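You operate a simulated robot arm through the tools that you are given. There is no shell and no other tool. Be economical: measure what you need, move in short steps, check, and stop when the job is done.

You are at the controls of a simulated robot arm. One attempt, no reset.

TASK
Tip the rye seed into the hopper, shut its lid and set rate 5.
Fine: spill none; stand the empty tub back. Set down upright: what you pick out.

Only the result counts: the job must be done as asked and must still hold three seconds after the hand-in. Knocking over, shifting, dropping, spilling or breaking anything else fails it. Lids that push on must go on centred and level and be pressed home; caps that screw on are set level and turned clockwise until they are tight.

THE ROBOT
A 6-joint arm with a two-finger parallel gripper on a trunk, on a base that drives. Base frame: it is fixed to the floor where the robot stands at the start and does not move with it; the origin is under the middle of the robot, x ahead of it, y to its left, z up. Units: cm, degrees, N and s.
With the tool pointing down near the work surface it reaches from about 14 to 84 cm from the robot's upright axis, wherever it stands. Its first joint turns from -166.0 to 166.0 degrees. Places, roughly: crank handle [30, 0, 30]; hopper lid [50, -10, 40]; rate dial [60, 10, 30]; seed lever [40, 0, 30]; seeder [80, -40, 30]. Payload 3.91 kg.
The tool frame sits at the grasp point between the pads (the TCP): z along the fingers, y along the line on which they close. The tips reach 3 cm beyond it. Largest opening 11 cm; finger width 2, thickness 1; the body of the gripper, 4.8 by 11.2 cm, starts 5.5 cm behind the TCP.
Orientation is that of the tool frame in the base frame, as [roll, pitch, yaw] about the fixed x, y, z axes, in that order (R = Rz(yaw) Ry(pitch) Rx(roll)). With the fingers straight down and closing along the base's y, the tool's x points along the base's -x, its y along +y and its z along -z.

THE INTERFACE
- The arm moves only by the tool send_rows. Its argument "commands" is a list of rows, each an object (a shift or turn left out is 0, a gripper value left out holds the last) with "translation": the shift along the base's x, y, z in cm, a list of three; "rot": the turn, a rotation vector about the base's x, y, z in rad, a list of three; "gripper": the opening, from 0 (shut) to 1 (fully open). In form: [{"translation": [x, y, z], "rot": [wx, wy, wz], "gripper": gripper}, ...]. A call has 1 to 12 rows; each row shifts and turns the commanded pose from where the row before left it. Rows are played at 5 a second. More than 5 cm and 8.6 degrees between two rows, or a gripper value outside its range, and nothing of the call is played. Where a pose cannot be reached the arm comes as near as it can. A force on the tool above 90 N (or 10 N above the force at the start of the call, whichever is more), or a blocked arm, ends the call early, and 0.2 s more pass. The fingers move at their own pace (about 10.8 cm/s each) and stop on an object; they squeeze with about 42 N. The grip force told is the motor's: it shows also when the fingers shut on nothing. Time passes only in rows, and 0.2 s behind the last, so rows that do not move let the fingers close. The reply holds the time, the measured pose of the TCP, the force on the tool along the base axes, the opening and the grip force, in the units named above and with some noise, with the torque about the TCP (base axes, N m) and any sound that the robot's microphone picked up.
- Cameras (640 x 400 px; columns grow to the right, rows downward): "scene" is now at [-9.95, -4.94, 115.27]; the picture's right is [-0.58, -0.82, 0.00], its down [-0.55, 0.38, -0.74] and it looks along [0.61, -0.43, -0.67] (base axes); focal length 234 px, centre (320, 200). "wrist" rides on the gripper at [7.7, 0.7, -11.5] in the tool frame; the picture's right is [-0.09, 1.00, 0.00], its down [-0.80, -0.07, -0.59] and it looks along [-0.59, -0.05, 0.80] (tool axes); focal length 270 px, centre (320, 200).
- capture(camera): a new picture of that camera. No time passes.
- raise_lower(by): slides the trunk up (or, below 0, down) by that many cm; the arm and the scene camera ride with it, the base frame stays. It gives what a move gives, with no picture.
- drive_base(legs): drives the robot by 1 to 6 legs, each [ahead, left, turn to the left] in cm, cm and degrees, along the robot's own axes; the way and the turn of a leg run together, so that a leg with both is an arc; at most 150 cm and 180 degrees a leg. The arm and the cameras ride along, it lands a little off, and it stops where it bumps. It gives what a move gives.
- pan_tilt(pan, tilt): turns the head with the scene camera to pan (to the left, within 86 degrees either way) and tilt (down, from -29 to 69), counted from straight ahead of the robot. It gives what a move gives.
- pixel_to_xyz(camera, pixels): there is no depth. For up to 12 entries [column, row, z] of the newest picture of that camera ("zoom" is the newest enlarged one), the place [x, y] in the base frame at which the ray of that pixel passes the height z, good to about 0.3 cm. No time passes.
- zoom(camera, box): a new picture of the part [left, top, right, bottom] of that camera's present view, enlarged. No time passes.
- finish_job(): hands the job in; it is judged then, once.

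Go step by step. Measure first, check grasps and placings, and put right what went wrong. The budget is 80 turns and 68 pictures, counting those below and the enlarged ones. Unless the task says otherwise, let go and move clear before handing in, and close with one line.

The tools are called after ">>>" as a command line: name --argument value ..., lists and objects as JSON in quotes. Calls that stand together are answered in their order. send_rows: Moves the arm, as the interface text tells. Its arguments: {"type":"object","properties":{"commands":{"type":"array","items":{"type":"object","properties":{"translation":{"type":"array","items":{"type":"number"}},"rot":{"type":"array","items":{"type":"number"}},"gripper":{"type":"number"}}}}},"required":["commands"]} The other tools are called the same way: raise_lower (by) slides the trunk up or down; drive_base (legs) drives the base; pan_tilt (pan, tilt) turns the head that bears the scene camera; capture (camera) takes a picture; pixel_to_xyz (camera, pixels) gives the place at which the rays of pixels pass given heights; zoom (camera, box) takes an enlarged picture of a part of a camera's view; finish_job () hands the job in.

At the start:

```text
t: 0.0
ee_pos: [40.28, -32.62, 87.49]
orientation: [-180.0, 0.1, -180.0]
contact_force: [-0.5, -0.6, -0.5]
torque: [-0.01, 0.01, 0.01]
gripper_width: 11.0
finger_force: 0.1
trunk travel left (down, up): [-10.0, 44.0]
robot x, y, heading: [0.04, 0.13, 0.1]
head pan, tilt: [-35.2, 41.9]
```

scene: 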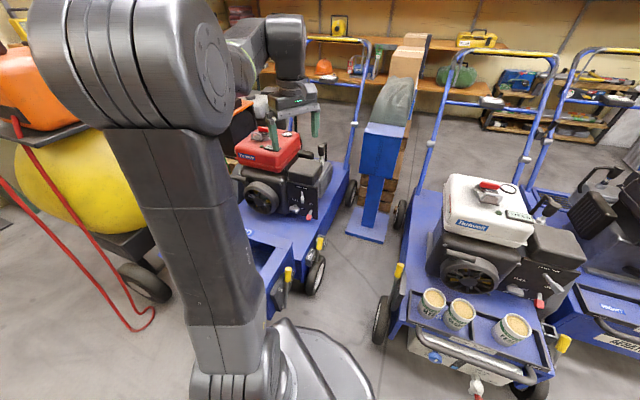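
wrist: 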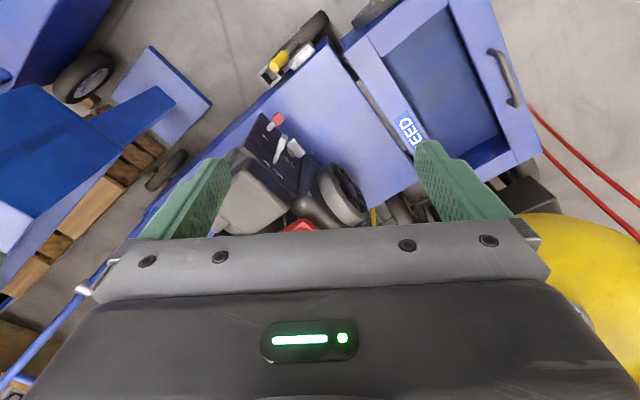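

The scene picture shows three tubs on a blue machine near pixels (433,303), (460,313), (513,328). I'll zoom in to read the labels and find the hopper, lid and dial.

>>> zoom --camera "scene" --box '[380, 160, 620, 400]'

>>> zoom --camera "scene" --box '[220, 80, 460, 300]'

```text
1.67 times, centred on (500, 280) of scene
```

zoom: 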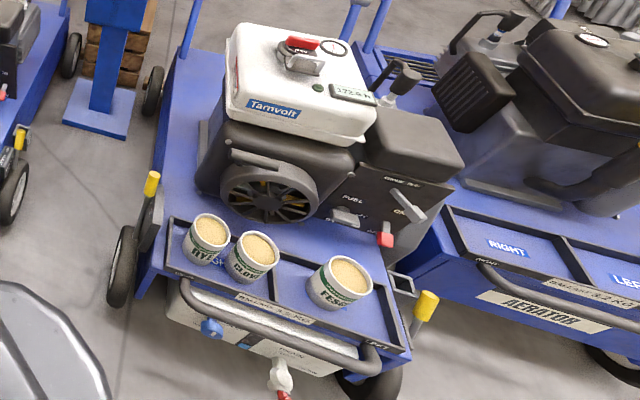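

```text
1.82 times, centred on (340, 190) of scene
```

zoom: 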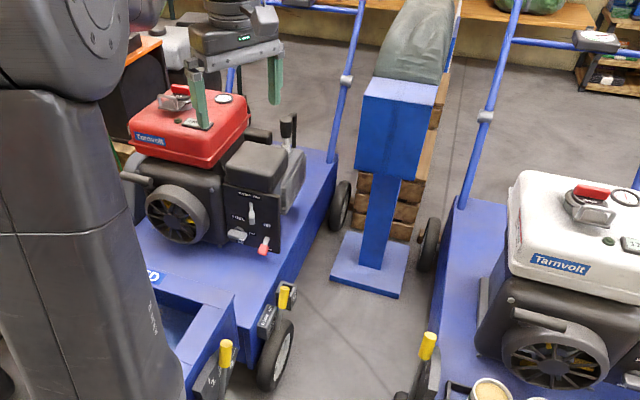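

Tubs RYE?, CLOV, FES are seen; the hopper isn't clear yet. I'll measure the tubs and look with the head tilted at the front.

>>> pixel_to_xyz --camera "scene" --pixels '[[433, 297, 30], [433, 297, 40], [460, 308, 40], [515, 324, 40], [490, 215, 50], [475, 385, 20], [270, 145, 50], [290, 260, 30]]'

>>> pan_tilt --pan -75 --tilt 50

>>> capture --camera "scene"

```text
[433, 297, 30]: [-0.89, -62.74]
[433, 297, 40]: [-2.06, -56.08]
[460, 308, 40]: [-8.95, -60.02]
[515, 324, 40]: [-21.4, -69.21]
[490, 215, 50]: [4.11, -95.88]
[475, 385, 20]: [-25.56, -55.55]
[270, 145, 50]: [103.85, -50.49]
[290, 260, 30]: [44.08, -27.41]
```

```text
t: 1.1
ee_pos: [40.33, -32.46, 87.48]
orientation: [-180.0, 0.0, -180.0]
contact_force: [-0.7, -0.5, 1.0]
torque: [0.03, -0.02, 0.05]
gripper_width: 11.0
finger_force: 0.1
trunk travel left (down, up): [-10.0, 44.0]
robot x, y, heading: [-0.29, 0.05, 0.2]
head pan, tilt: [-75.0, 50.0]
```

```text
63 pictures are left
```

scene: 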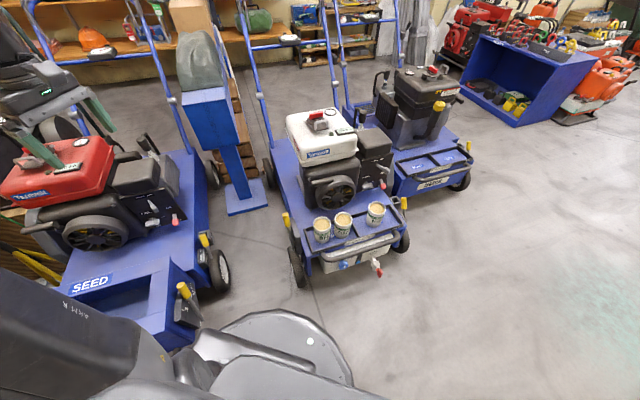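

The red-engine machine with "SEED" looks like the seeder. I'll look closer with the wrist camera and the scene camera.

>>> zoom --camera "wrist" --box '[240, 0, 560, 200]'

>>> zoom --camera "scene" --box '[0, 130, 260, 390]'

>>> zoom --camera "scene" --box '[270, 180, 430, 290]'

```text
2.00 times, centred on (400, 100) of wrist
```

zoom: 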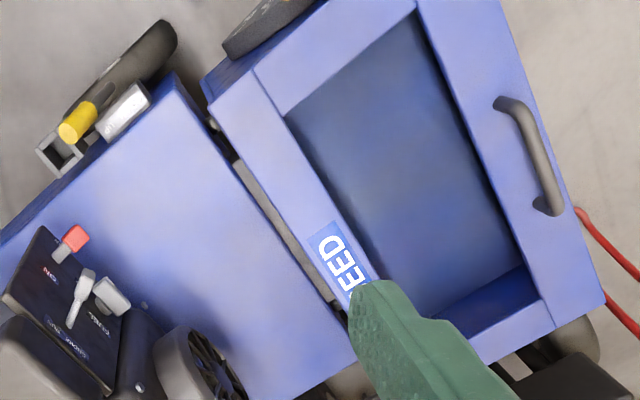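

```text
1.54 times, centred on (130, 260) of scene
```

zoom: 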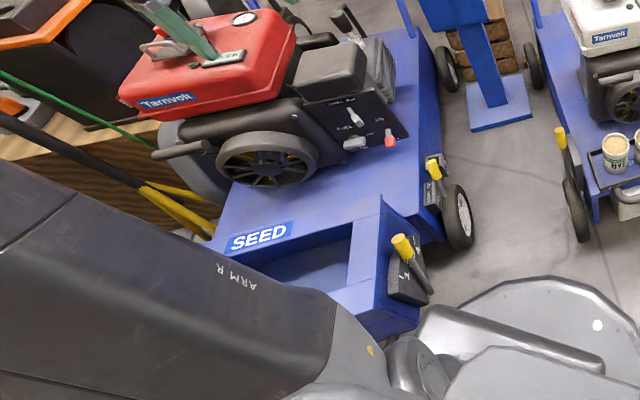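

```text
3.64 times, centred on (350, 235) of scene
```

zoom: 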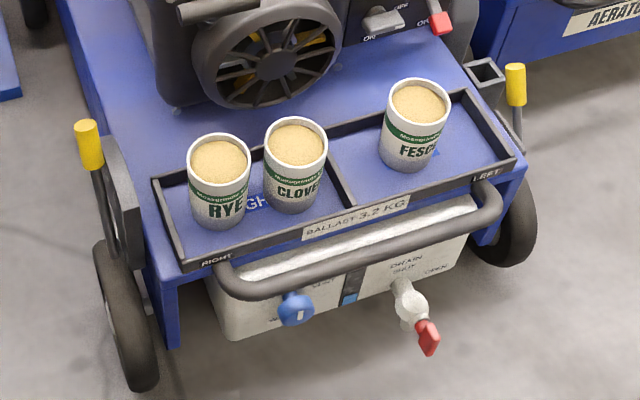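

RYE is the leftmost tub on the right-hand machine; the SEED box is right ahead of me. I'll measure several pixels and look straight ahead.

>>> capture --camera "wrist"

>>> pixel_to_xyz --camera "wrist" --pixels '[[367, 40, 40], [455, 5, 40], [425, 145, 40], [510, 160, 40], [490, 50, 40], [515, 105, 40], [275, 60, 40], [340, 45, 40]]'

>>> pan_tilt --pan -20 --tilt 69

>>> capture --camera "scene"

```text
59 pictures are left
```

wrist: 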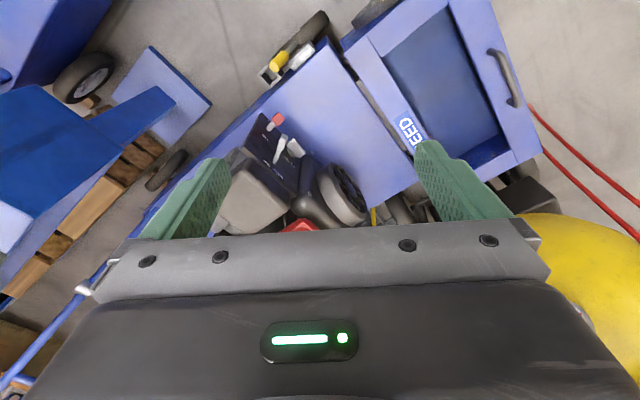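

```text
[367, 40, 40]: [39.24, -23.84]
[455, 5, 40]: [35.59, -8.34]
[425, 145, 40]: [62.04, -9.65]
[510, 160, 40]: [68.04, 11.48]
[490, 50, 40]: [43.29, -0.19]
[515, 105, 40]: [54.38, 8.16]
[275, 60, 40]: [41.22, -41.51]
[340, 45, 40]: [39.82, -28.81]
```

```text
t: 2.3
ee_pos: [40.36, -32.61, 87.5]
orientation: [179.9, -0.1, -180.0]
contact_force: [0.0, 0.9, 0.2]
torque: [0.01, 0.02, -0.04]
gripper_width: 11.0
finger_force: 0.1
trunk travel left (down, up): [-10.0, 44.0]
robot x, y, heading: [-0.02, 0.18, 0.1]
head pan, tilt: [-20.0, 68.8]
```

```text
58 pictures are left
```

scene: 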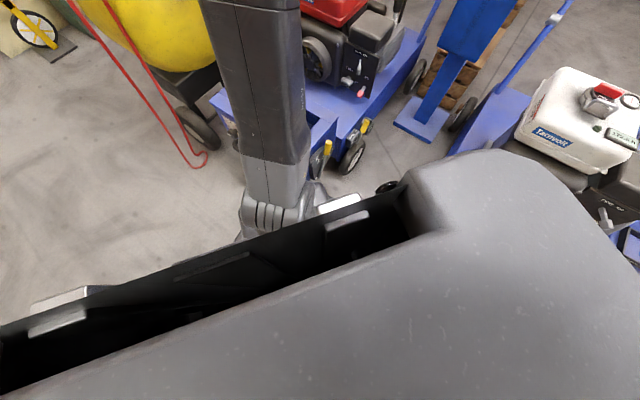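

The box seems to be at x 35–68, y −25–10, with its top near z=40, but the arm blocks the view. I'll swing the hand over to look down at it.

>>> send_rows --commands '[{"translation": [-2, 4.5, 0]}, {"translation": [-2, 4.5, 0]}, {"translation": [-2, 4.5, 0]}, {"translation": [-2, 4.5, 0]}, {"translation": [-2, 4.5, 0]}, {"translation": [-2, 4.5, 0]}, {"translation": [-2, 4.5, 0]}]'

>>> capture --camera "wrist"

>>> pan_tilt --pan 0 --tilt 55

>>> capture --camera "scene"

```text
t: 4.0
ee_pos: [28.88, -0.6, 84.52]
orientation: [-177.8, -7.9, 179.4]
contact_force: [-0.6, 0.3, 0.7]
torque: [-0.02, 0.01, 0.0]
gripper_width: 10.99
finger_force: 0.0
trunk travel left (down, up): [-10.0, 44.0]
robot x, y, heading: [-0.1, 0.12, -0.3]
head pan, tilt: [-20.0, 68.8]
stopped in row 7: the arm was blocked; the commanded pose is now the measured one
```

```text
57 pictures are left
```

wrist: 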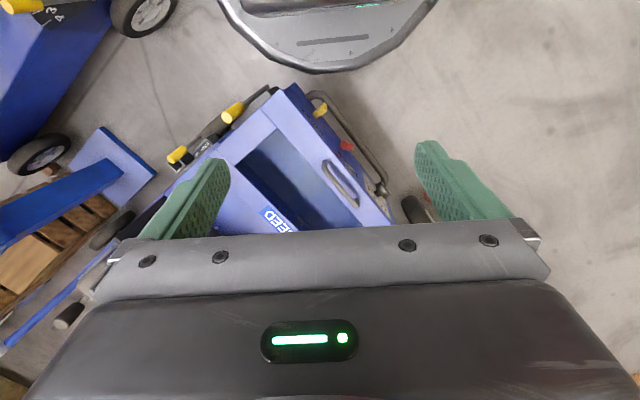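

```text
t: 4.9
ee_pos: [28.76, -0.55, 84.65]
orientation: [-177.7, -7.8, 179.7]
contact_force: [0.3, 0.1, -0.3]
torque: [0.0, -0.01, -0.01]
gripper_width: 10.99
finger_force: 0.1
trunk travel left (down, up): [-10.0, 44.0]
robot x, y, heading: [0.34, 0.07, -0.2]
head pan, tilt: [0.0, 55.0]
```

```text
56 pictures are left
```

scene: 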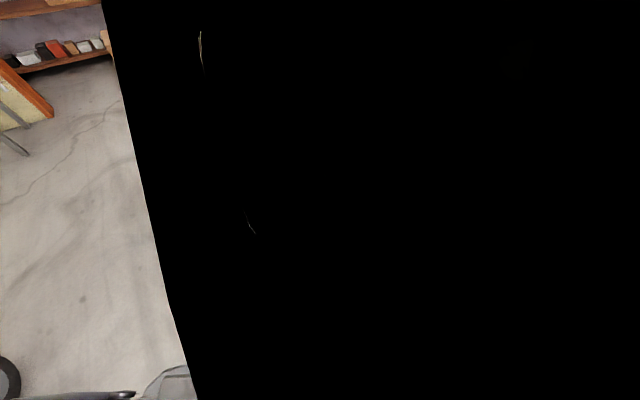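

Now the wrist sees the box with a yellow lever and red-ended parts on its near side; zooming.

>>> zoom --camera "wrist" --box '[180, 70, 420, 240]'

>>> pixel_to_xyz --camera "wrist" --pixels '[[290, 85, 40], [285, 105, 40], [390, 225, 40], [235, 165, 40], [300, 215, 40], [325, 163, 40], [357, 203, 40], [320, 108, 35], [347, 147, 35], [380, 190, 30], [275, 130, 40], [352, 215, 40]]'

```text
2.35 times, centred on (300, 155) of wrist
```

zoom: 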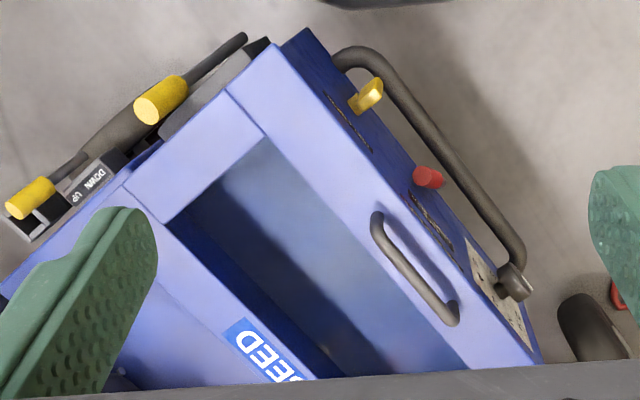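

```text
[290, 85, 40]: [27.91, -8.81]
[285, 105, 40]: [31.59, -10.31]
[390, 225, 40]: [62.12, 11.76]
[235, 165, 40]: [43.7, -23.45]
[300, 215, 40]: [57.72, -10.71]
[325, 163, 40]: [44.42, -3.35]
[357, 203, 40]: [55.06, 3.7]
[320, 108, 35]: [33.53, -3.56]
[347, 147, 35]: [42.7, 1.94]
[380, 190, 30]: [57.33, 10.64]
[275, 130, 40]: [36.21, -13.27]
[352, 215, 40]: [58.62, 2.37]
```

I see front panel parts but can't tell what the lid is. I'll view the box from its right side with the wrist camera.

>>> send_rows --commands '[{"translation": [1.2, -4.2, 0], "rot": [0, 0, 0.131]}, {"translation": [1.2, -4.2, 0], "rot": [0, 0, 0.131]}, {"translation": [1.2, -4.2, 0], "rot": [0, 0, 0.131]}, {"translation": [1.2, -4.2, 0], "rot": [0, 0, 0.131]}, {"translation": [1.2, -4.2, 0], "rot": [0, 0, 0.131]}, {"translation": [1.2, -4.2, 0], "rot": [0, 0, 0.131]}, {"translation": [1.2, -4.2, 0], "rot": [0, 0, 0.131]}, {"translation": [1.2, -4.2, 0], "rot": [0, 0, 0.131]}, {"translation": [1.2, -4.2, 0], "rot": [0, 0, 0.131]}, {"translation": [1.2, -4.2, 0], "rot": [0, 0, 0.131]}, {"translation": [1.2, -4.2, 0], "rot": [0, 0, 0.131]}, {"translation": [1.2, -4.2, 0], "rot": [0, 0, 0.131]}]'

>>> capture --camera "wrist"

>>> capture --camera "scene"

```text
t: 7.5
ee_pos: [43.17, -51.02, 84.61]
orientation: [-177.8, -7.7, -90.2]
contact_force: [0.2, 0.4, 0.3]
torque: [-0.03, 0.0, 0.02]
gripper_width: 10.99
finger_force: 0.1
trunk travel left (down, up): [-10.0, 44.0]
robot x, y, heading: [0.52, 0.06, 0.2]
head pan, tilt: [0.0, 55.0]
```

```text
54 pictures are left
```

wrist: 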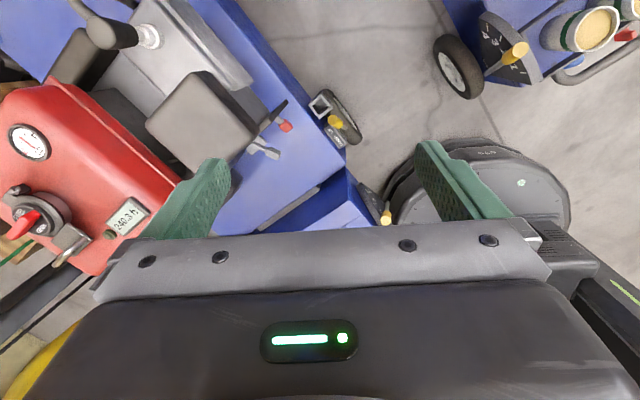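

```text
53 pictures are left
```

scene: 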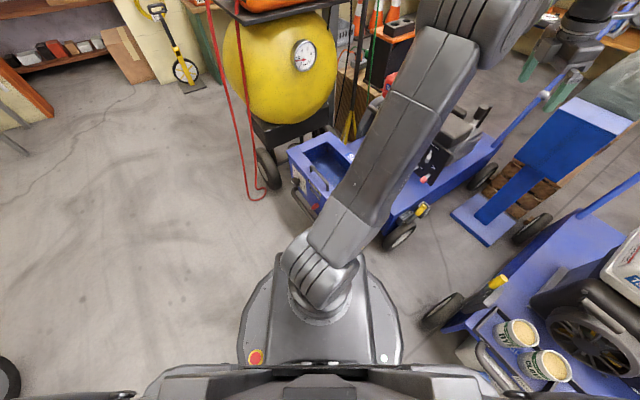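

The scene camera now sees the hopper at about (325,170); zooming there.

>>> zoom --camera "scene" --box '[250, 110, 450, 260]'

```text
2.67 times, centred on (350, 185) of scene
```

zoom: 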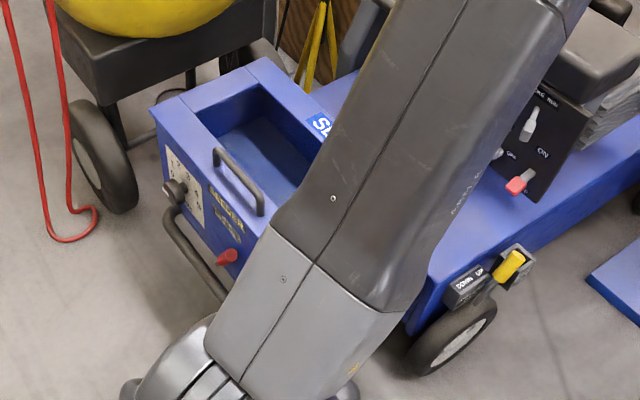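

The hopper has a dial on its front panel's left end and a slab with a handle on top. I'll bring the wrist camera round to the front of this panel.

>>> send_rows --commands '[{"translation": [0.5, 4.5, 0], "rot": [0, 0, -0.148]}, {"translation": [0.5, 4.5, 0], "rot": [0, 0, -0.148]}, {"translation": [0.5, 4.5, 0], "rot": [0, 0, -0.148]}, {"translation": [0.5, 4.5, 0], "rot": [0, 0, -0.148]}, {"translation": [0.5, 4.5, 0], "rot": [0, 0, -0.148]}, {"translation": [0.5, 4.5, 0], "rot": [0, 0, -0.148]}, {"translation": [0.5, 4.5, 0], "rot": [0, 0, -0.148]}, {"translation": [0.5, 4.5, 0], "rot": [0, 0, -0.148]}, {"translation": [0, 4.5, 0], "rot": [0, 0, -0.148]}, {"translation": [0, 4.5, 0], "rot": [0, 0, -0.148]}, {"translation": [0, 4.5, 0], "rot": [0, 0, -0.148]}, {"translation": [-2, 4.5, 0], "rot": [0, 0, -0.148]}]'

>>> send_rows --commands '[{"translation": [-2, 4.4, -0.5], "rot": [0, 0, -0.148]}, {"translation": [-2, 4.4, -0.5], "rot": [0, 0, -0.148]}, {"translation": [-2, 4.4, -1], "rot": [0, 0, -0.148]}, {"translation": [-2, 4.4, -1], "rot": [0, 0, -0.148]}, {"translation": [-2, 4.4, -1], "rot": [0, 0, -0.148]}]'

>>> capture --camera "wrist"

```text
t: 10.1
ee_pos: [45.17, 3.3, 84.53]
orientation: [-177.8, -7.7, 167.9]
contact_force: [0.8, 0.1, -0.6]
torque: [0.03, -0.02, 0.02]
gripper_width: 11.0
finger_force: 0.0
trunk travel left (down, up): [-10.0, 44.0]
robot x, y, heading: [0.24, -0.04, 0.2]
head pan, tilt: [0.0, 55.0]
```

```text
t: 11.3
ee_pos: [35.29, 24.99, 80.71]
orientation: [-177.8, -7.7, 125.5]
contact_force: [0.4, -0.1, 0.5]
torque: [0.0, -0.03, 0.03]
gripper_width: 11.01
finger_force: 0.1
trunk travel left (down, up): [-10.0, 44.0]
robot x, y, heading: [-0.03, 0.16, -0.0]
head pan, tilt: [0.0, 55.0]
```

```text
51 pictures are left
```

wrist: 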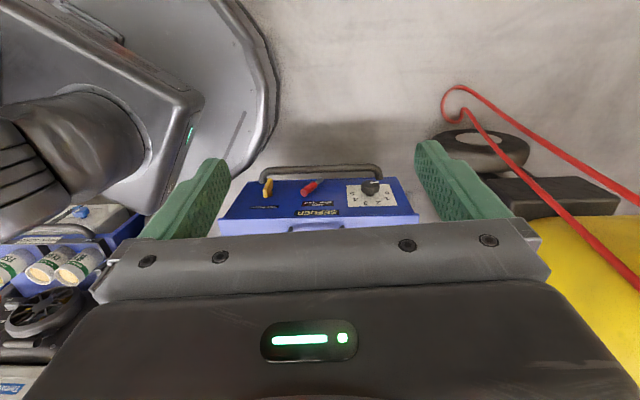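

The picture is upside-down by mounting. Zooming on the front panel at (320,200).

>>> zoom --camera "wrist" --box '[210, 150, 430, 240]'

>>> capture --camera "scene"

```text
2.91 times, centred on (320, 195) of wrist
```

zoom: 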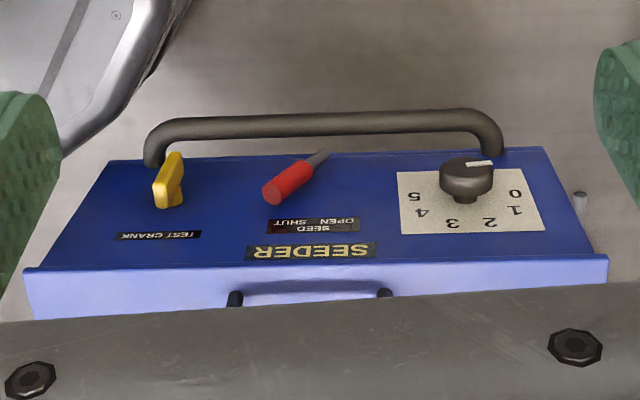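

```text
49 pictures are left
```

scene: 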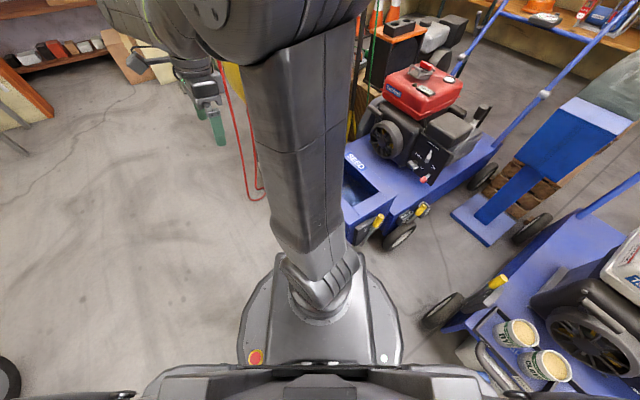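

The panel has a test crank, a seed lever (seemingly toward SHUT) and a rate dial 0–5. Next I look down at the lid from closer.

>>> send_rows --commands '[{"translation": [1.1, -4.2, -1.8]}, {"translation": [1.1, -4.2, -1.8]}, {"translation": [1.1, -4.2, -1.8]}, {"translation": [1.1, -4.2, -1.8]}, {"translation": [1.1, -4.2, -1.8]}]'

>>> capture --camera "wrist"

```text
t: 12.5
ee_pos: [40.71, 3.95, 71.63]
orientation: [-177.9, -7.7, 125.7]
contact_force: [-0.7, -0.6, 0.5]
torque: [-0.05, -0.01, -0.03]
gripper_width: 11.0
finger_force: 0.1
trunk travel left (down, up): [-10.0, 44.0]
robot x, y, heading: [-0.13, 0.05, 0.1]
head pan, tilt: [0.0, 55.0]
```

```text
48 pictures are left
```

wrist: 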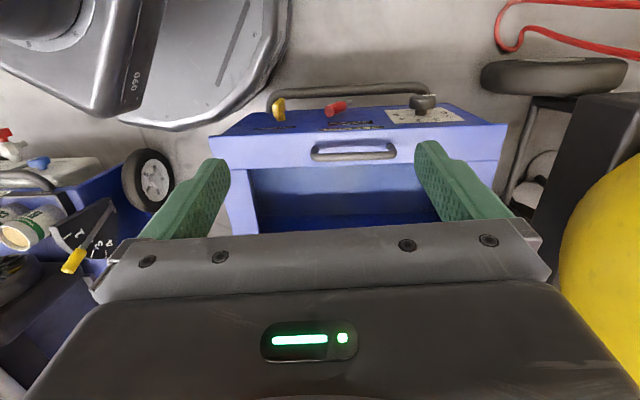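

>>> zoom --camera "wrist" --box '[200, 80, 520, 240]'

>>> pixel_to_xyz --camera "wrist" --pixels '[[212, 137, 40], [505, 124, 40], [210, 150, 40], [245, 172, 40], [480, 160, 40], [315, 158, 43], [392, 155, 43], [232, 235, 40], [423, 103, 35]]'

```text
2.00 times, centred on (360, 160) of wrist
```

zoom: 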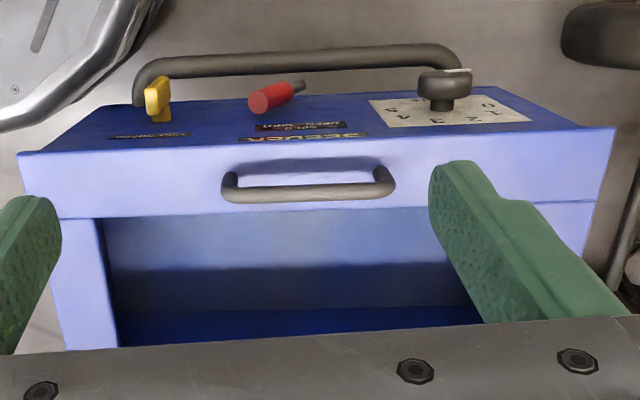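

```text
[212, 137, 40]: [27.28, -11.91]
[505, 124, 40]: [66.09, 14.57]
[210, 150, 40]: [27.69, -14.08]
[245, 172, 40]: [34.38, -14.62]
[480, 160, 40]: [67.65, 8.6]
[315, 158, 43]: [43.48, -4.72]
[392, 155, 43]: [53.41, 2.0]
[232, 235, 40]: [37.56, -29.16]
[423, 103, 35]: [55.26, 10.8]
```

The handled slab overhangs the box ends, so it may be a slide-over lid; I need its depth against the opening. I move further over it.

>>> send_rows --commands '[{"translation": [2.7, -3.9, 1]}, {"translation": [2.7, -3.9, 1]}, {"translation": [2.7, -3.9, 1]}]'

>>> capture --camera "wrist"

```text
t: 13.3
ee_pos: [48.98, -7.77, 74.69]
orientation: [-177.8, -7.6, 125.6]
contact_force: [-1.3, 0.3, -0.8]
torque: [-0.04, 0.0, 0.02]
gripper_width: 11.0
finger_force: 0.0
trunk travel left (down, up): [-10.0, 44.0]
robot x, y, heading: [0.51, -0.07, 0.1]
head pan, tilt: [0.0, 55.0]
```

```text
46 pictures are left
```

wrist: 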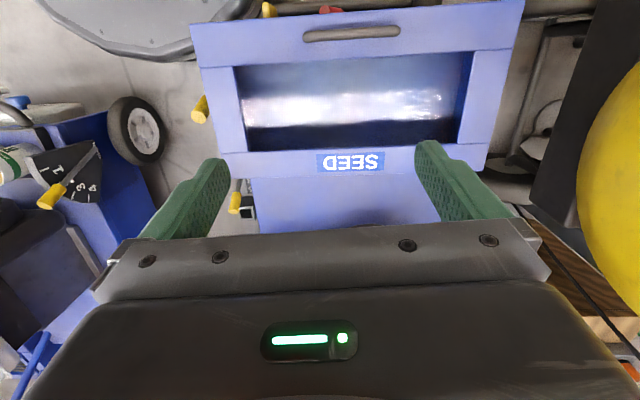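

Clear overhead view now: slab between rows ~10 and 65, opening down to row ~150. Measuring the corners.

>>> pixel_to_xyz --camera "wrist" --pixels '[[192, 26, 40], [524, 1, 40], [200, 68, 40], [512, 50, 40], [235, 66, 40], [247, 151, 40], [475, 52, 40], [459, 142, 40], [217, 153, 40], [487, 165, 40], [307, 37, 42], [398, 30, 42]]'

>>> zoom --camera "wrist" --box '[180, 0, 540, 200]'

```text
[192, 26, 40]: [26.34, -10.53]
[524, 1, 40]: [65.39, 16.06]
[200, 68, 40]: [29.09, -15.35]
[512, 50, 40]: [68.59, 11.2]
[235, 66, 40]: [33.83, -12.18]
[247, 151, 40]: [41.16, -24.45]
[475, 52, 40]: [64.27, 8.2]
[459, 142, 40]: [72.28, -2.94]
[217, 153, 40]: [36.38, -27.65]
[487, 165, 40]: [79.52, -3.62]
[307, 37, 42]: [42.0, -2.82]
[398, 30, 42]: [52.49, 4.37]
```

```text
1.78 times, centred on (360, 100) of wrist
```

zoom: 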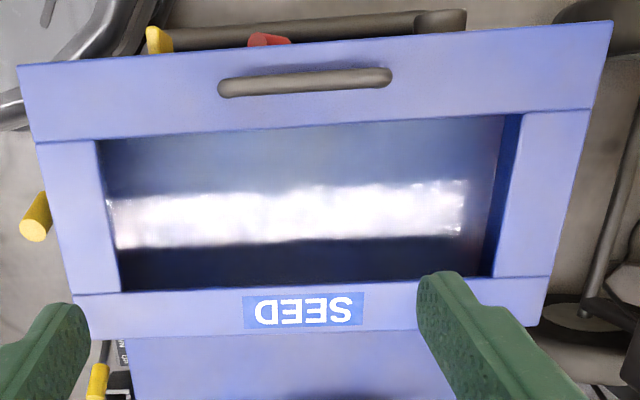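

Estimates from the two views disagree at z=40, hinting that the slab is raised or tilted. I'll get full rays here, then a second view to triangulate.

>>> pixel_to_xyz --camera "zoom" --pixels '[[18, 66, 40], [18, 66, 60], [36, 143, 40], [36, 143, 60], [97, 140, 40], [97, 140, 60], [505, 113, 60], [120, 292, 60], [73, 294, 60], [80, 338, 60], [220, 88, 60], [220, 88, 40]]'

>>> send_rows --commands '[{"translation": [-2.7, 3.9, -1]}, {"translation": [-2.7, 3.9, -1]}, {"translation": [-2.7, 3.9, -1]}, {"translation": [-2, 3, -4]}, {"translation": [0, 0, -4]}]'

>>> zoom --camera "wrist" --box '[160, 60, 540, 240]'

```text
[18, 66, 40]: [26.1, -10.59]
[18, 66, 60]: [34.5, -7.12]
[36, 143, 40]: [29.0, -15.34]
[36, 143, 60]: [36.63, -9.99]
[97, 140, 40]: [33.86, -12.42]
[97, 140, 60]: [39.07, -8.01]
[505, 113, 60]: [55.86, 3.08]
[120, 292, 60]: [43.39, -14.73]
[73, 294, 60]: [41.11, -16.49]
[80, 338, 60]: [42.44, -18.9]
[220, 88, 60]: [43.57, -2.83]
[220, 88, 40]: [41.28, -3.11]
```

```text
refused: row 4 steps farther than a row can; nothing moved
```

```text
1.68 times, centred on (350, 150) of wrist
```

zoom: 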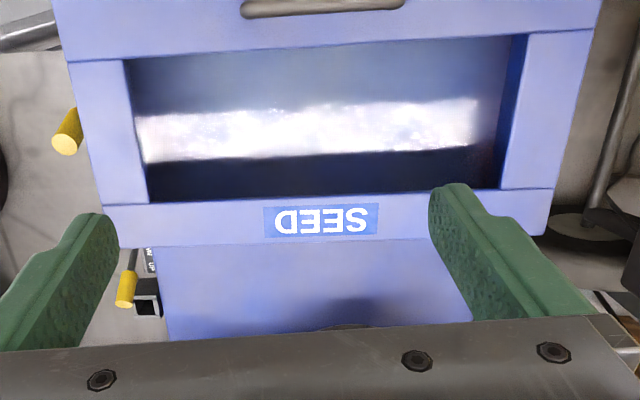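

The slab's lens rays are noted; now a lower, more frontal second view.

>>> send_rows --commands '[{"translation": [-2.7, 3.9, -1]}, {"translation": [-2.7, 3.9, -1]}, {"translation": [-2.7, 3.9, -1]}, {"translation": [-2, 2, -3]}, {"translation": [0, 0, -4]}]'

>>> zoom --camera "wrist" --box '[160, 60, 540, 240]'

```text
t: 14.5
ee_pos: [38.9, 5.96, 64.44]
orientation: [-177.9, -7.6, 125.7]
contact_force: [0.1, 0.2, 0.4]
torque: [0.02, -0.04, 0.01]
gripper_width: 11.0
finger_force: 0.0
trunk travel left (down, up): [-10.0, 44.0]
robot x, y, heading: [0.26, 0.2, 0.2]
head pan, tilt: [0.0, 55.0]
```

```text
1.68 times, centred on (350, 150) of wrist
```

zoom: 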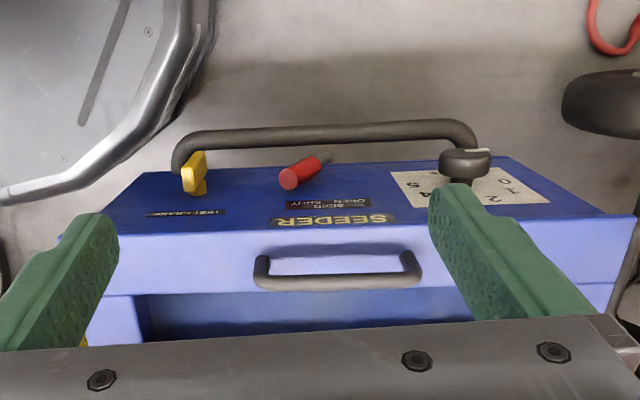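

Measuring the same points in this view to triangulate.

>>> pixel_to_xyz --camera "zoom" --pixels '[[135, 295, 40], [135, 295, 60], [60, 238, 40], [60, 238, 60], [250, 231, 40], [250, 231, 60], [250, 291, 40], [250, 291, 60], [635, 215, 40], [635, 215, 60], [262, 282, 40], [262, 282, 60]]'

```text
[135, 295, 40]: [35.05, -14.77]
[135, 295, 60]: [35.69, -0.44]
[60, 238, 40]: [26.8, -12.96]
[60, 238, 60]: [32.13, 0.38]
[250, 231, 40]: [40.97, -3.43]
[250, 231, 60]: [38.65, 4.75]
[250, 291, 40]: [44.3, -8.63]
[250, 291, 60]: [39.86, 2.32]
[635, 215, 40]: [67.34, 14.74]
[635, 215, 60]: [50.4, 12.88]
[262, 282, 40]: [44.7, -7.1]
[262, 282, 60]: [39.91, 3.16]
```

The slab is flat at z≈44.8, only ~5 cm deep, while the opening is ~14 deep. I'll look into the opening from the rear side to find the actual lid.

>>> send_rows --commands '[{"translation": [0, 0, 3], "rot": [0, 0, 0.148]}, {"translation": [0, 0, 3], "rot": [0, 0, 0.148]}, {"translation": [1, -1, 2], "rot": [0, 0, 0.148]}, {"translation": [1, -1, 0], "rot": [0, 0, 0.148]}, {"translation": [1, -1, 0], "rot": [0, 0, 0.148]}, {"translation": [1, -1, 0], "rot": [0, 0, 0.148]}, {"translation": [1, -1, 0], "rot": [0, 0, 0.148]}, {"translation": [1, -1, 0], "rot": [0, 0, 0.148]}, {"translation": [1, -1, 0], "rot": [0, 0, 0.148]}, {"translation": [1, -1, 0], "rot": [0, 0, 0.148]}, {"translation": [1, -1, 0], "rot": [0, 0, 0.148]}, {"translation": [1, -1, 0], "rot": [0, 0, 0.148]}]'

>>> send_rows --commands '[{"translation": [0.5, -1, 0], "rot": [0, 0, 0.148]}, {"translation": [0.5, -1, 0], "rot": [0, 0, 0.148]}, {"translation": [0.5, -1, 0], "rot": [0, 0, 0.148]}, {"translation": [0.5, -1, 0], "rot": [0, 0, 0.148]}, {"translation": [0.5, -1, 0], "rot": [0, 0, 0.148]}, {"translation": [0.5, -1, 0], "rot": [0, 0, 0.148]}, {"translation": [0.5, -1, 0], "rot": [0, 0, 0.148]}, {"translation": [0.5, -1, 0], "rot": [0, 0, 0.148]}, {"translation": [0.5, -1, 0], "rot": [0, 0, 0.148]}]'

>>> capture --camera "wrist"

```text
t: 17.1
ee_pos: [48.73, -3.91, 72.47]
orientation: [-177.8, -7.7, -132.5]
contact_force: [0.3, 0.4, -0.2]
torque: [-0.01, 0.03, -0.01]
gripper_width: 10.99
finger_force: 0.3
trunk travel left (down, up): [-10.0, 44.0]
robot x, y, heading: [0.01, 0.25, 0.0]
head pan, tilt: [0.0, 55.0]
```

```text
t: 19.1
ee_pos: [53.15, -12.95, 72.75]
orientation: [-177.7, -7.8, -56.3]
contact_force: [-0.7, -0.2, -0.3]
torque: [-0.03, -0.03, 0.01]
gripper_width: 11.01
finger_force: 0.1
trunk travel left (down, up): [-10.0, 44.0]
robot x, y, heading: [-0.05, 0.06, -0.1]
head pan, tilt: [0.0, 55.0]
```

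```text
42 pictures are left
```

wrist: 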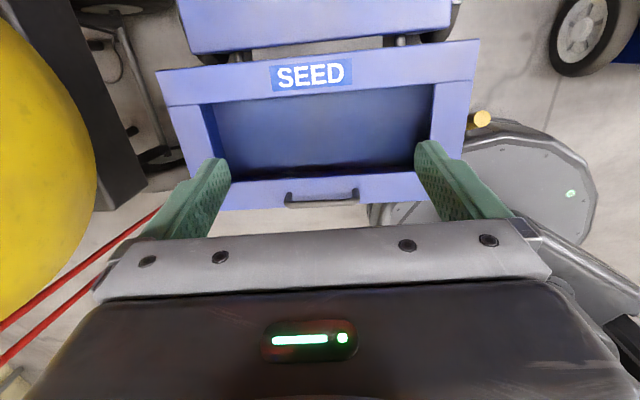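

>>> zoom --camera "wrist" --box '[150, 30, 490, 230]'

```text
1.88 times, centred on (320, 130) of wrist
```

zoom: 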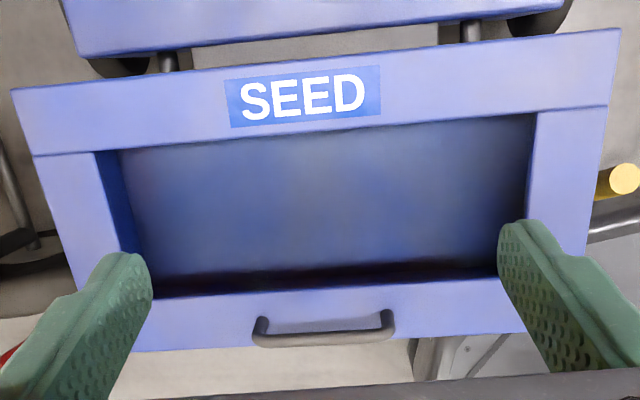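

No lid plate is visible inside; the whole framed top could be a recessed lid, or the handle strip moves. I'll look at the box from its right end, low, for seams and hinges.

>>> send_rows --commands '[{"translation": [-2.5, -1, 0], "rot": [0, 0, -0.142]}, {"translation": [-2.5, -1, 0], "rot": [0, 0, -0.142]}, {"translation": [-2.5, -1, 0], "rot": [0, 0, -0.142]}, {"translation": [-2.5, -1, 0], "rot": [0, 0, -0.142]}, {"translation": [-2.5, -1, 0], "rot": [0, 0, -0.142]}, {"translation": [-2.5, -1, 0], "rot": [0, 0, -0.142]}, {"translation": [-2.5, -1, 0], "rot": [0, 0, -0.142]}, {"translation": [-2.5, -1, 0], "rot": [0, 0, -0.142]}, {"translation": [-2.5, -1, 0], "rot": [0, 0, -0.142]}, {"translation": [-2.5, -1, 0], "rot": [0, 0, -0.142]}, {"translation": [-2.5, -1, 0], "rot": [0, 0, -0.142]}]'

>>> send_rows --commands '[{"translation": [-0.5, 0, -3], "rot": [0.073, -0.107, 0]}, {"translation": [-0.5, 0, -3], "rot": [0.073, -0.107, 0]}, {"translation": [-0.5, 0, -3], "rot": [0.05, -0.08, 0]}]'

>>> capture --camera "wrist"

```text
t: 21.5
ee_pos: [25.85, -23.85, 72.59]
orientation: [-177.8, -7.7, -146.0]
contact_force: [0.5, -0.9, -0.3]
torque: [-0.01, -0.01, -0.01]
gripper_width: 11.01
finger_force: 0.0
trunk travel left (down, up): [-10.0, 44.0]
robot x, y, heading: [0.15, -0.02, -0.2]
head pan, tilt: [0.0, 55.0]
```

```text
t: 22.3
ee_pos: [24.31, -23.84, 63.66]
orientation: [-177.5, 12.6, -145.9]
contact_force: [-0.1, 0.3, -0.7]
torque: [-0.06, -0.01, 0.02]
gripper_width: 10.98
finger_force: 0.1
trunk travel left (down, up): [-10.0, 44.0]
robot x, y, heading: [0.12, 0.1, 0.0]
head pan, tilt: [0.0, 55.0]
```

```text
40 pictures are left
```

wrist: 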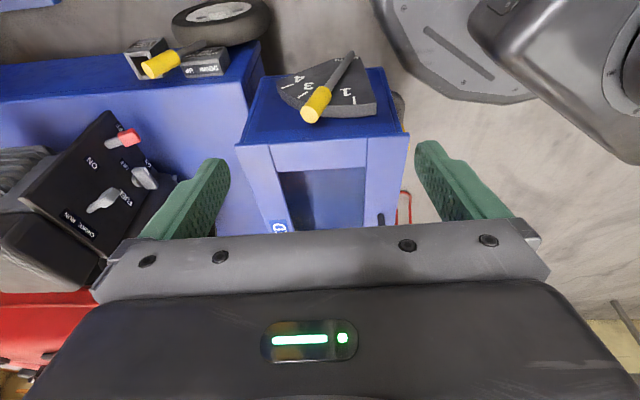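

>>> zoom --camera "wrist" --box '[220, 50, 430, 240]'

>>> capture --camera "scene"

```text
2.11 times, centred on (325, 145) of wrist
```

zoom: 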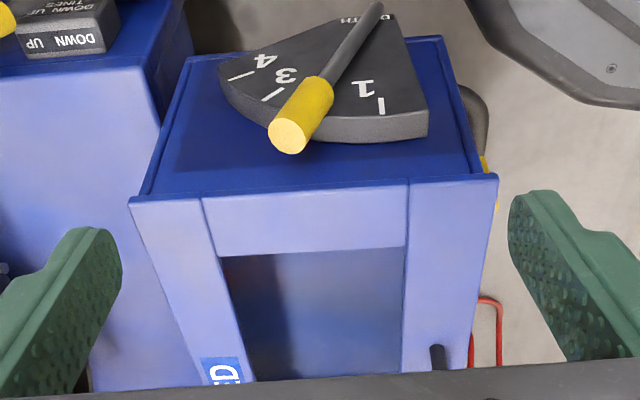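

```text
38 pictures are left
```

scene: 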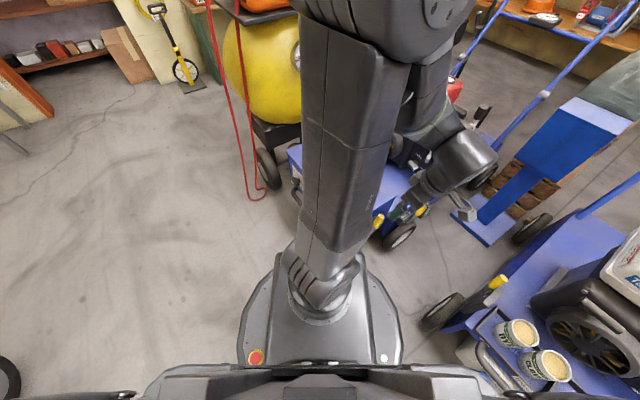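

The top is a framed opening with no visible lid plate, so the handle is what moves it; the yaw already suits the handle (centre ≈ (47, 0.3, 48.5)). I'll level the tool and go above the handle.

>>> send_rows --commands '[{"translation": [2, 2, 3], "rot": [-0.062, 0.091, 0]}, {"translation": [3, 3, 0], "rot": [-0.062, 0.091, 0]}, {"translation": [3, 3, 0]}, {"translation": [3, 3, 0]}, {"translation": [3, 3, 0]}, {"translation": [3, 3, 0]}, {"translation": [3, 3.5, 0]}, {"translation": [2.7, 3.6, 0]}]'

>>> capture --camera "wrist"

```text
t: 24.1
ee_pos: [46.88, 0.42, 66.66]
orientation: [-177.6, 0.0, -145.9]
contact_force: [-0.1, 0.6, 0.9]
torque: [0.02, 0.02, 0.01]
gripper_width: 10.99
finger_force: 0.1
trunk travel left (down, up): [-10.0, 44.0]
robot x, y, heading: [-0.15, -0.08, 0.0]
head pan, tilt: [0.0, 55.0]
```

```text
37 pictures are left
```

wrist: 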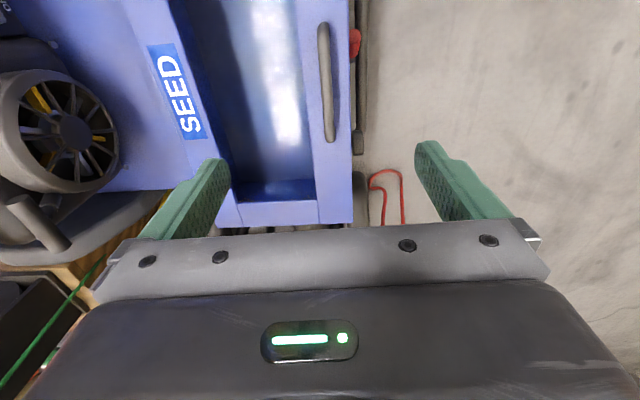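

>>> pixel_to_xyz --camera "wrist" --pixels '[[323, 28, 48.5], [330, 138, 48.5], [297, 0, 44.8], [318, 222, 44.8], [352, 222, 44.8], [347, 0, 44.8]]'

>>> zoom --camera "wrist" --box '[130, 0, 400, 240]'

```text
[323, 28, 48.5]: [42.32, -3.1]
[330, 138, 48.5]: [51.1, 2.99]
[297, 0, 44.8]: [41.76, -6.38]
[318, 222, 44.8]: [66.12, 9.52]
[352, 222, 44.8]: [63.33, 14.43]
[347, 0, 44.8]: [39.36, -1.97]
```

```text
1.67 times, centred on (265, 120) of wrist
```

zoom: 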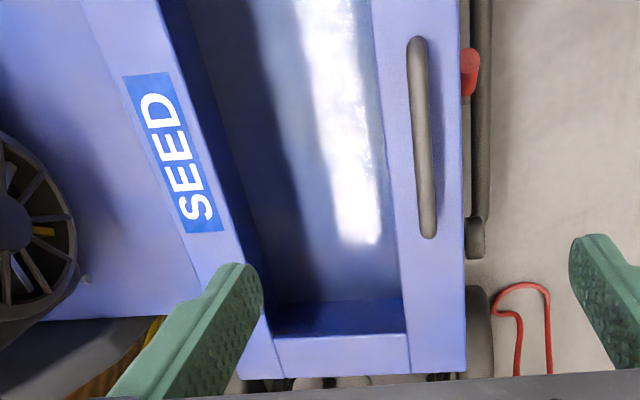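

The handle bar runs from (42.3,-3.1) to (51.1,3.0) at z≈48.5. Descending with a narrower opening.

>>> send_rows --commands '[{"translation": [-0.2, -0.4, -4], "gripper": 0.6}, {"translation": [0, 0, -4]}, {"translation": [0, 0, -4]}, {"translation": [0, 0, -3]}, {"translation": [0, 0, -2.3]}]'

>>> send_rows --commands '[{"gripper": 0.3}, {"gripper": 0.1}, {"gripper": 0}, {}]'

```text
t: 25.3
ee_pos: [46.68, -0.32, 49.21]
orientation: [-177.5, 0.0, -145.8]
contact_force: [0.8, 0.3, -0.5]
torque: [0.02, -0.01, -0.02]
gripper_width: 6.59
finger_force: 0.1
trunk travel left (down, up): [-10.0, 44.0]
robot x, y, heading: [-0.02, 0.47, -0.0]
head pan, tilt: [0.0, 55.0]
```

```text
t: 26.3
ee_pos: [46.37, -0.01, 49.22]
orientation: [-177.8, -0.2, -145.8]
contact_force: [-18.4, 33.5, 2.2]
torque: [0.13, 0.37, -0.23]
gripper_width: 1.21
finger_force: 45.3
trunk travel left (down, up): [-10.0, 44.0]
robot x, y, heading: [-0.01, 0.4, -0.0]
head pan, tilt: [0.0, 55.0]
```

Handle gripped (1.2 cm). 38 N sideways toward the opening didn't slide it; I recentre and try a gentle lift.

>>> send_rows --commands '[{"translation": [-0.3, 0.4, 0]}, {"translation": [0, 0, 0.4]}, {"translation": [0, 0, 0.4]}]'

```text
t: 27.1
ee_pos: [46.52, -0.17, 49.95]
orientation: [-177.6, 0.0, -146.0]
contact_force: [2.8, -22.6, -9.0]
torque: [-0.27, 0.06, 0.14]
gripper_width: 1.2
finger_force: 44.9
trunk travel left (down, up): [-10.0, 44.0]
robot x, y, heading: [-0.15, -0.21, -0.0]
head pan, tilt: [0.0, 55.0]
```

It rises with ~9 N: it is a lid. I lift further and look.

>>> send_rows --commands '[{"translation": [0, 0, 1]}, {"translation": [0, 0, 1]}, {"translation": [0, 0, 1]}, {"translation": [0, 0, 1]}]'

>>> capture --camera "wrist"

```text
t: 28.1
ee_pos: [46.44, 0.1, 54.01]
orientation: [-177.6, 0.0, -146.0]
contact_force: [-3.0, -21.1, -12.7]
torque: [0.29, -0.33, -0.07]
gripper_width: 1.17
finger_force: 44.6
trunk travel left (down, up): [-10.0, 44.0]
robot x, y, heading: [-0.25, -0.11, 0.1]
head pan, tilt: [0.0, 55.0]
```

```text
35 pictures are left
```

wrist: 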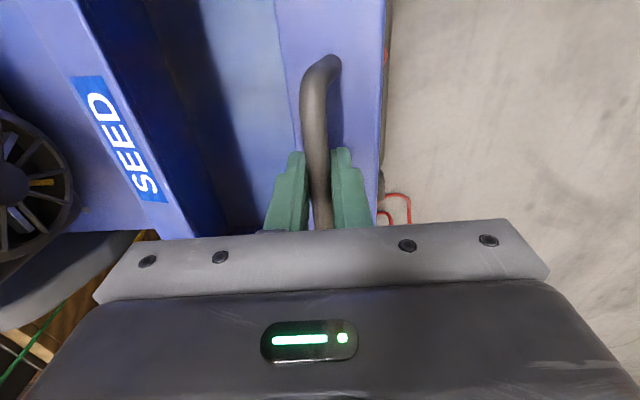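

>>> zoom --camera "wrist" --box '[60, 0, 420, 240]'

>>> zoom --camera "scene" --box '[220, 100, 480, 290]'

```text
1.67 times, centred on (240, 120) of wrist
```

zoom: 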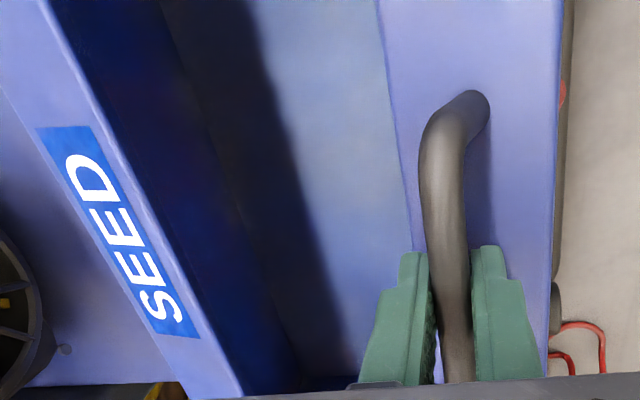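

```text
2.11 times, centred on (350, 195) of scene
```

zoom: 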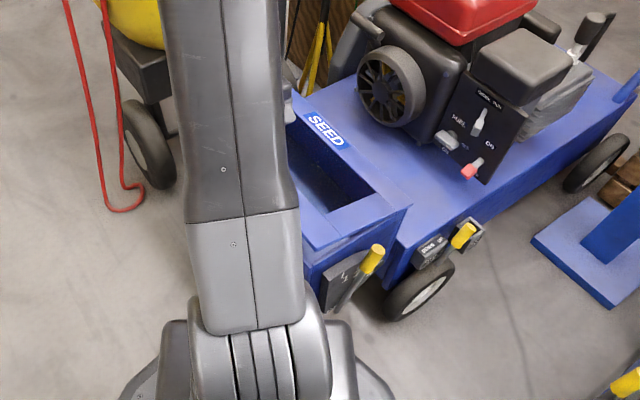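

>>> zoom --camera "scene" --box '[335, 140, 425, 250]'

```text
3.64 times, centred on (380, 195) of scene
```

zoom: 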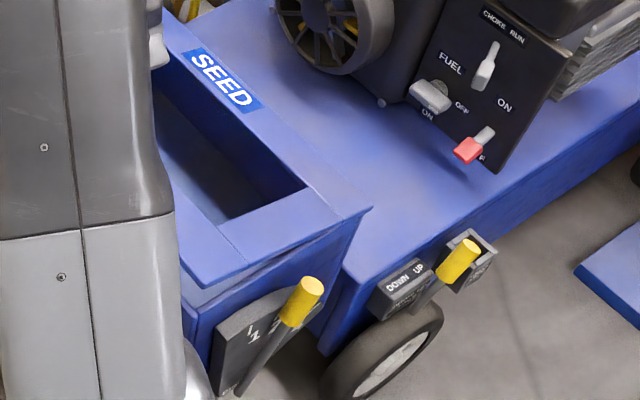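

The right-end zoom shows a gap under the lifted frame: the whole framed top is a lid hinged at the rear. I follow the arc (hinge d≈48, z≈44) to open it.

>>> send_rows --commands '[{"translation": [0.96, -1.4, 1.65]}, {"translation": [0.96, -1.4, 1.65]}, {"translation": [0.69, -1.01, 1.5]}, {"translation": [0.69, -1.01, 1.5]}, {"translation": [0.85, -1.24, 1.3]}, {"translation": [0.85, -1.24, 1.3]}, {"translation": [0.93, -1.36, 1.0]}, {"translation": [0.93, -1.36, 1.0]}, {"translation": [1.04, -1.53, 0.7]}, {"translation": [1.04, -1.53, 0.7]}]'

>>> capture --camera "wrist"

```text
t: 30.3
ee_pos: [55.48, -12.73, 66.26]
orientation: [-177.9, -0.2, -145.8]
contact_force: [-0.7, -5.8, -35.3]
torque: [-0.1, 0.05, -0.18]
gripper_width: 1.16
finger_force: 44.6
trunk travel left (down, up): [-10.0, 44.0]
robot x, y, heading: [0.14, -0.15, 0.1]
head pan, tilt: [0.0, 55.0]
```

```text
31 pictures are left
```

wrist: 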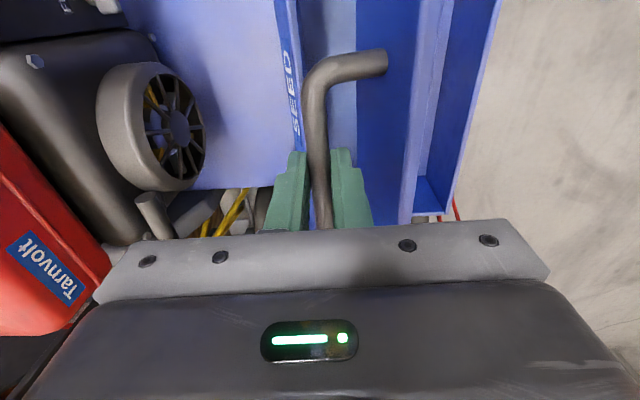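

Lid is near 65°; 35 N downward says my radius is slightly large. I continue the arc with less height.

>>> send_rows --commands '[{"translation": [1.0, -1.49, -0.6]}, {"translation": [1.0, -1.49, -0.3]}, {"translation": [1.0, -1.49, -0.1]}, {"translation": [1.0, -1.49, -0.1]}]'

```text
t: 31.3
ee_pos: [59.34, -18.76, 65.67]
orientation: [-177.3, 0.2, -145.8]
contact_force: [12.9, 1.9, 40.5]
torque: [0.09, -0.48, -0.49]
gripper_width: 1.07
finger_force: 43.2
trunk travel left (down, up): [-10.0, 44.0]
robot x, y, heading: [-0.09, -0.01, 0.0]
head pan, tilt: [0.0, 55.0]
```

>>> send_rows --commands '[{"translation": [0, 0, 0.5]}, {"translation": [1.0, -1.49, 0.2]}, {"translation": [1.0, -1.49, 0]}]'

>>> zoom --camera "scene" --box '[240, 60, 480, 260]'

>>> capture --camera "wrist"

```text
t: 32.1
ee_pos: [61.35, -21.7, 65.25]
orientation: [-178.1, -0.5, -145.9]
contact_force: [-5.3, 9.1, -35.3]
torque: [0.07, 0.06, -0.07]
gripper_width: 1.14
finger_force: 44.5
trunk travel left (down, up): [-10.0, 44.0]
robot x, y, heading: [-0.27, -0.15, -0.1]
head pan, tilt: [0.0, 55.0]
```

```text
2.00 times, centred on (360, 160) of scene
```

zoom: 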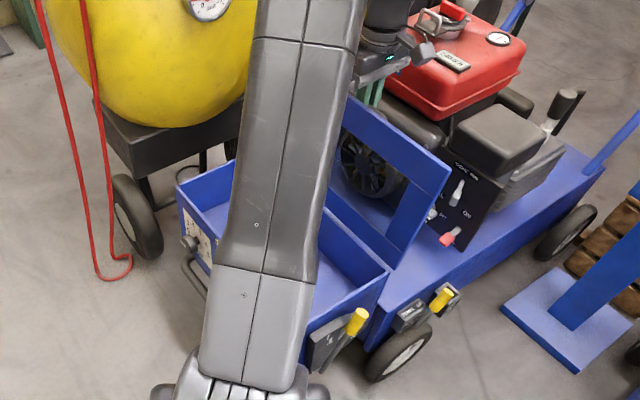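

```text
29 pictures are left
```

wrist: 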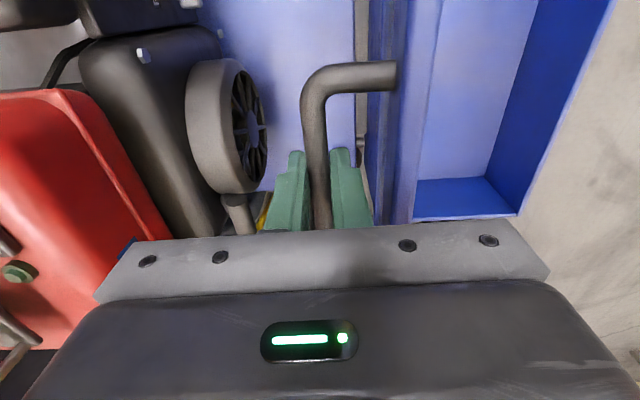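

The lid (a frame with a window) stands open just past vertical. I push a little further back to find its rest stop.

>>> send_rows --commands '[{"translation": [0.9, -1.3, -0.7]}, {"translation": [0.9, -1.3, -0.6]}]'

```text
t: 32.7
ee_pos: [62.67, -23.8, 64.78]
orientation: [-178.1, -0.4, -145.6]
contact_force: [-40.7, 40.9, -14.6]
torque: [0.57, 0.39, -0.17]
gripper_width: 1.2
finger_force: 45.3
trunk travel left (down, up): [-10.0, 44.0]
robot x, y, heading: [-0.11, 0.04, 0.2]
head pan, tilt: [0.0, 55.0]
```

57 N toward −d: the stop is reached at ~98°. I relax the push, release with small opening, and check it stays.

>>> send_rows --commands '[{"translation": [-0.3, 0.4, 0]}, {"gripper": 0.22}, {}, {}]'

>>> zoom --camera "scene" --box '[240, 60, 480, 260]'

```text
t: 33.7
ee_pos: [63.06, -24.06, 64.69]
orientation: [-177.6, 0.0, -145.9]
contact_force: [0.2, -0.7, -0.3]
torque: [0.0, 0.01, 0.0]
gripper_width: 2.4
finger_force: 0.0
trunk travel left (down, up): [-10.0, 44.0]
robot x, y, heading: [0.5, 0.16, -0.1]
head pan, tilt: [0.0, 55.0]
```

```text
2.00 times, centred on (360, 160) of scene
```

zoom: 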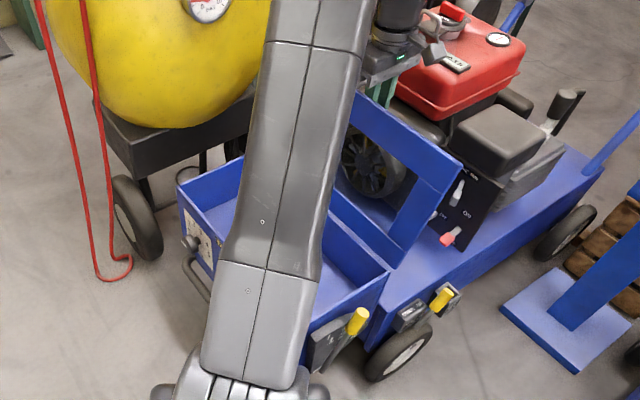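

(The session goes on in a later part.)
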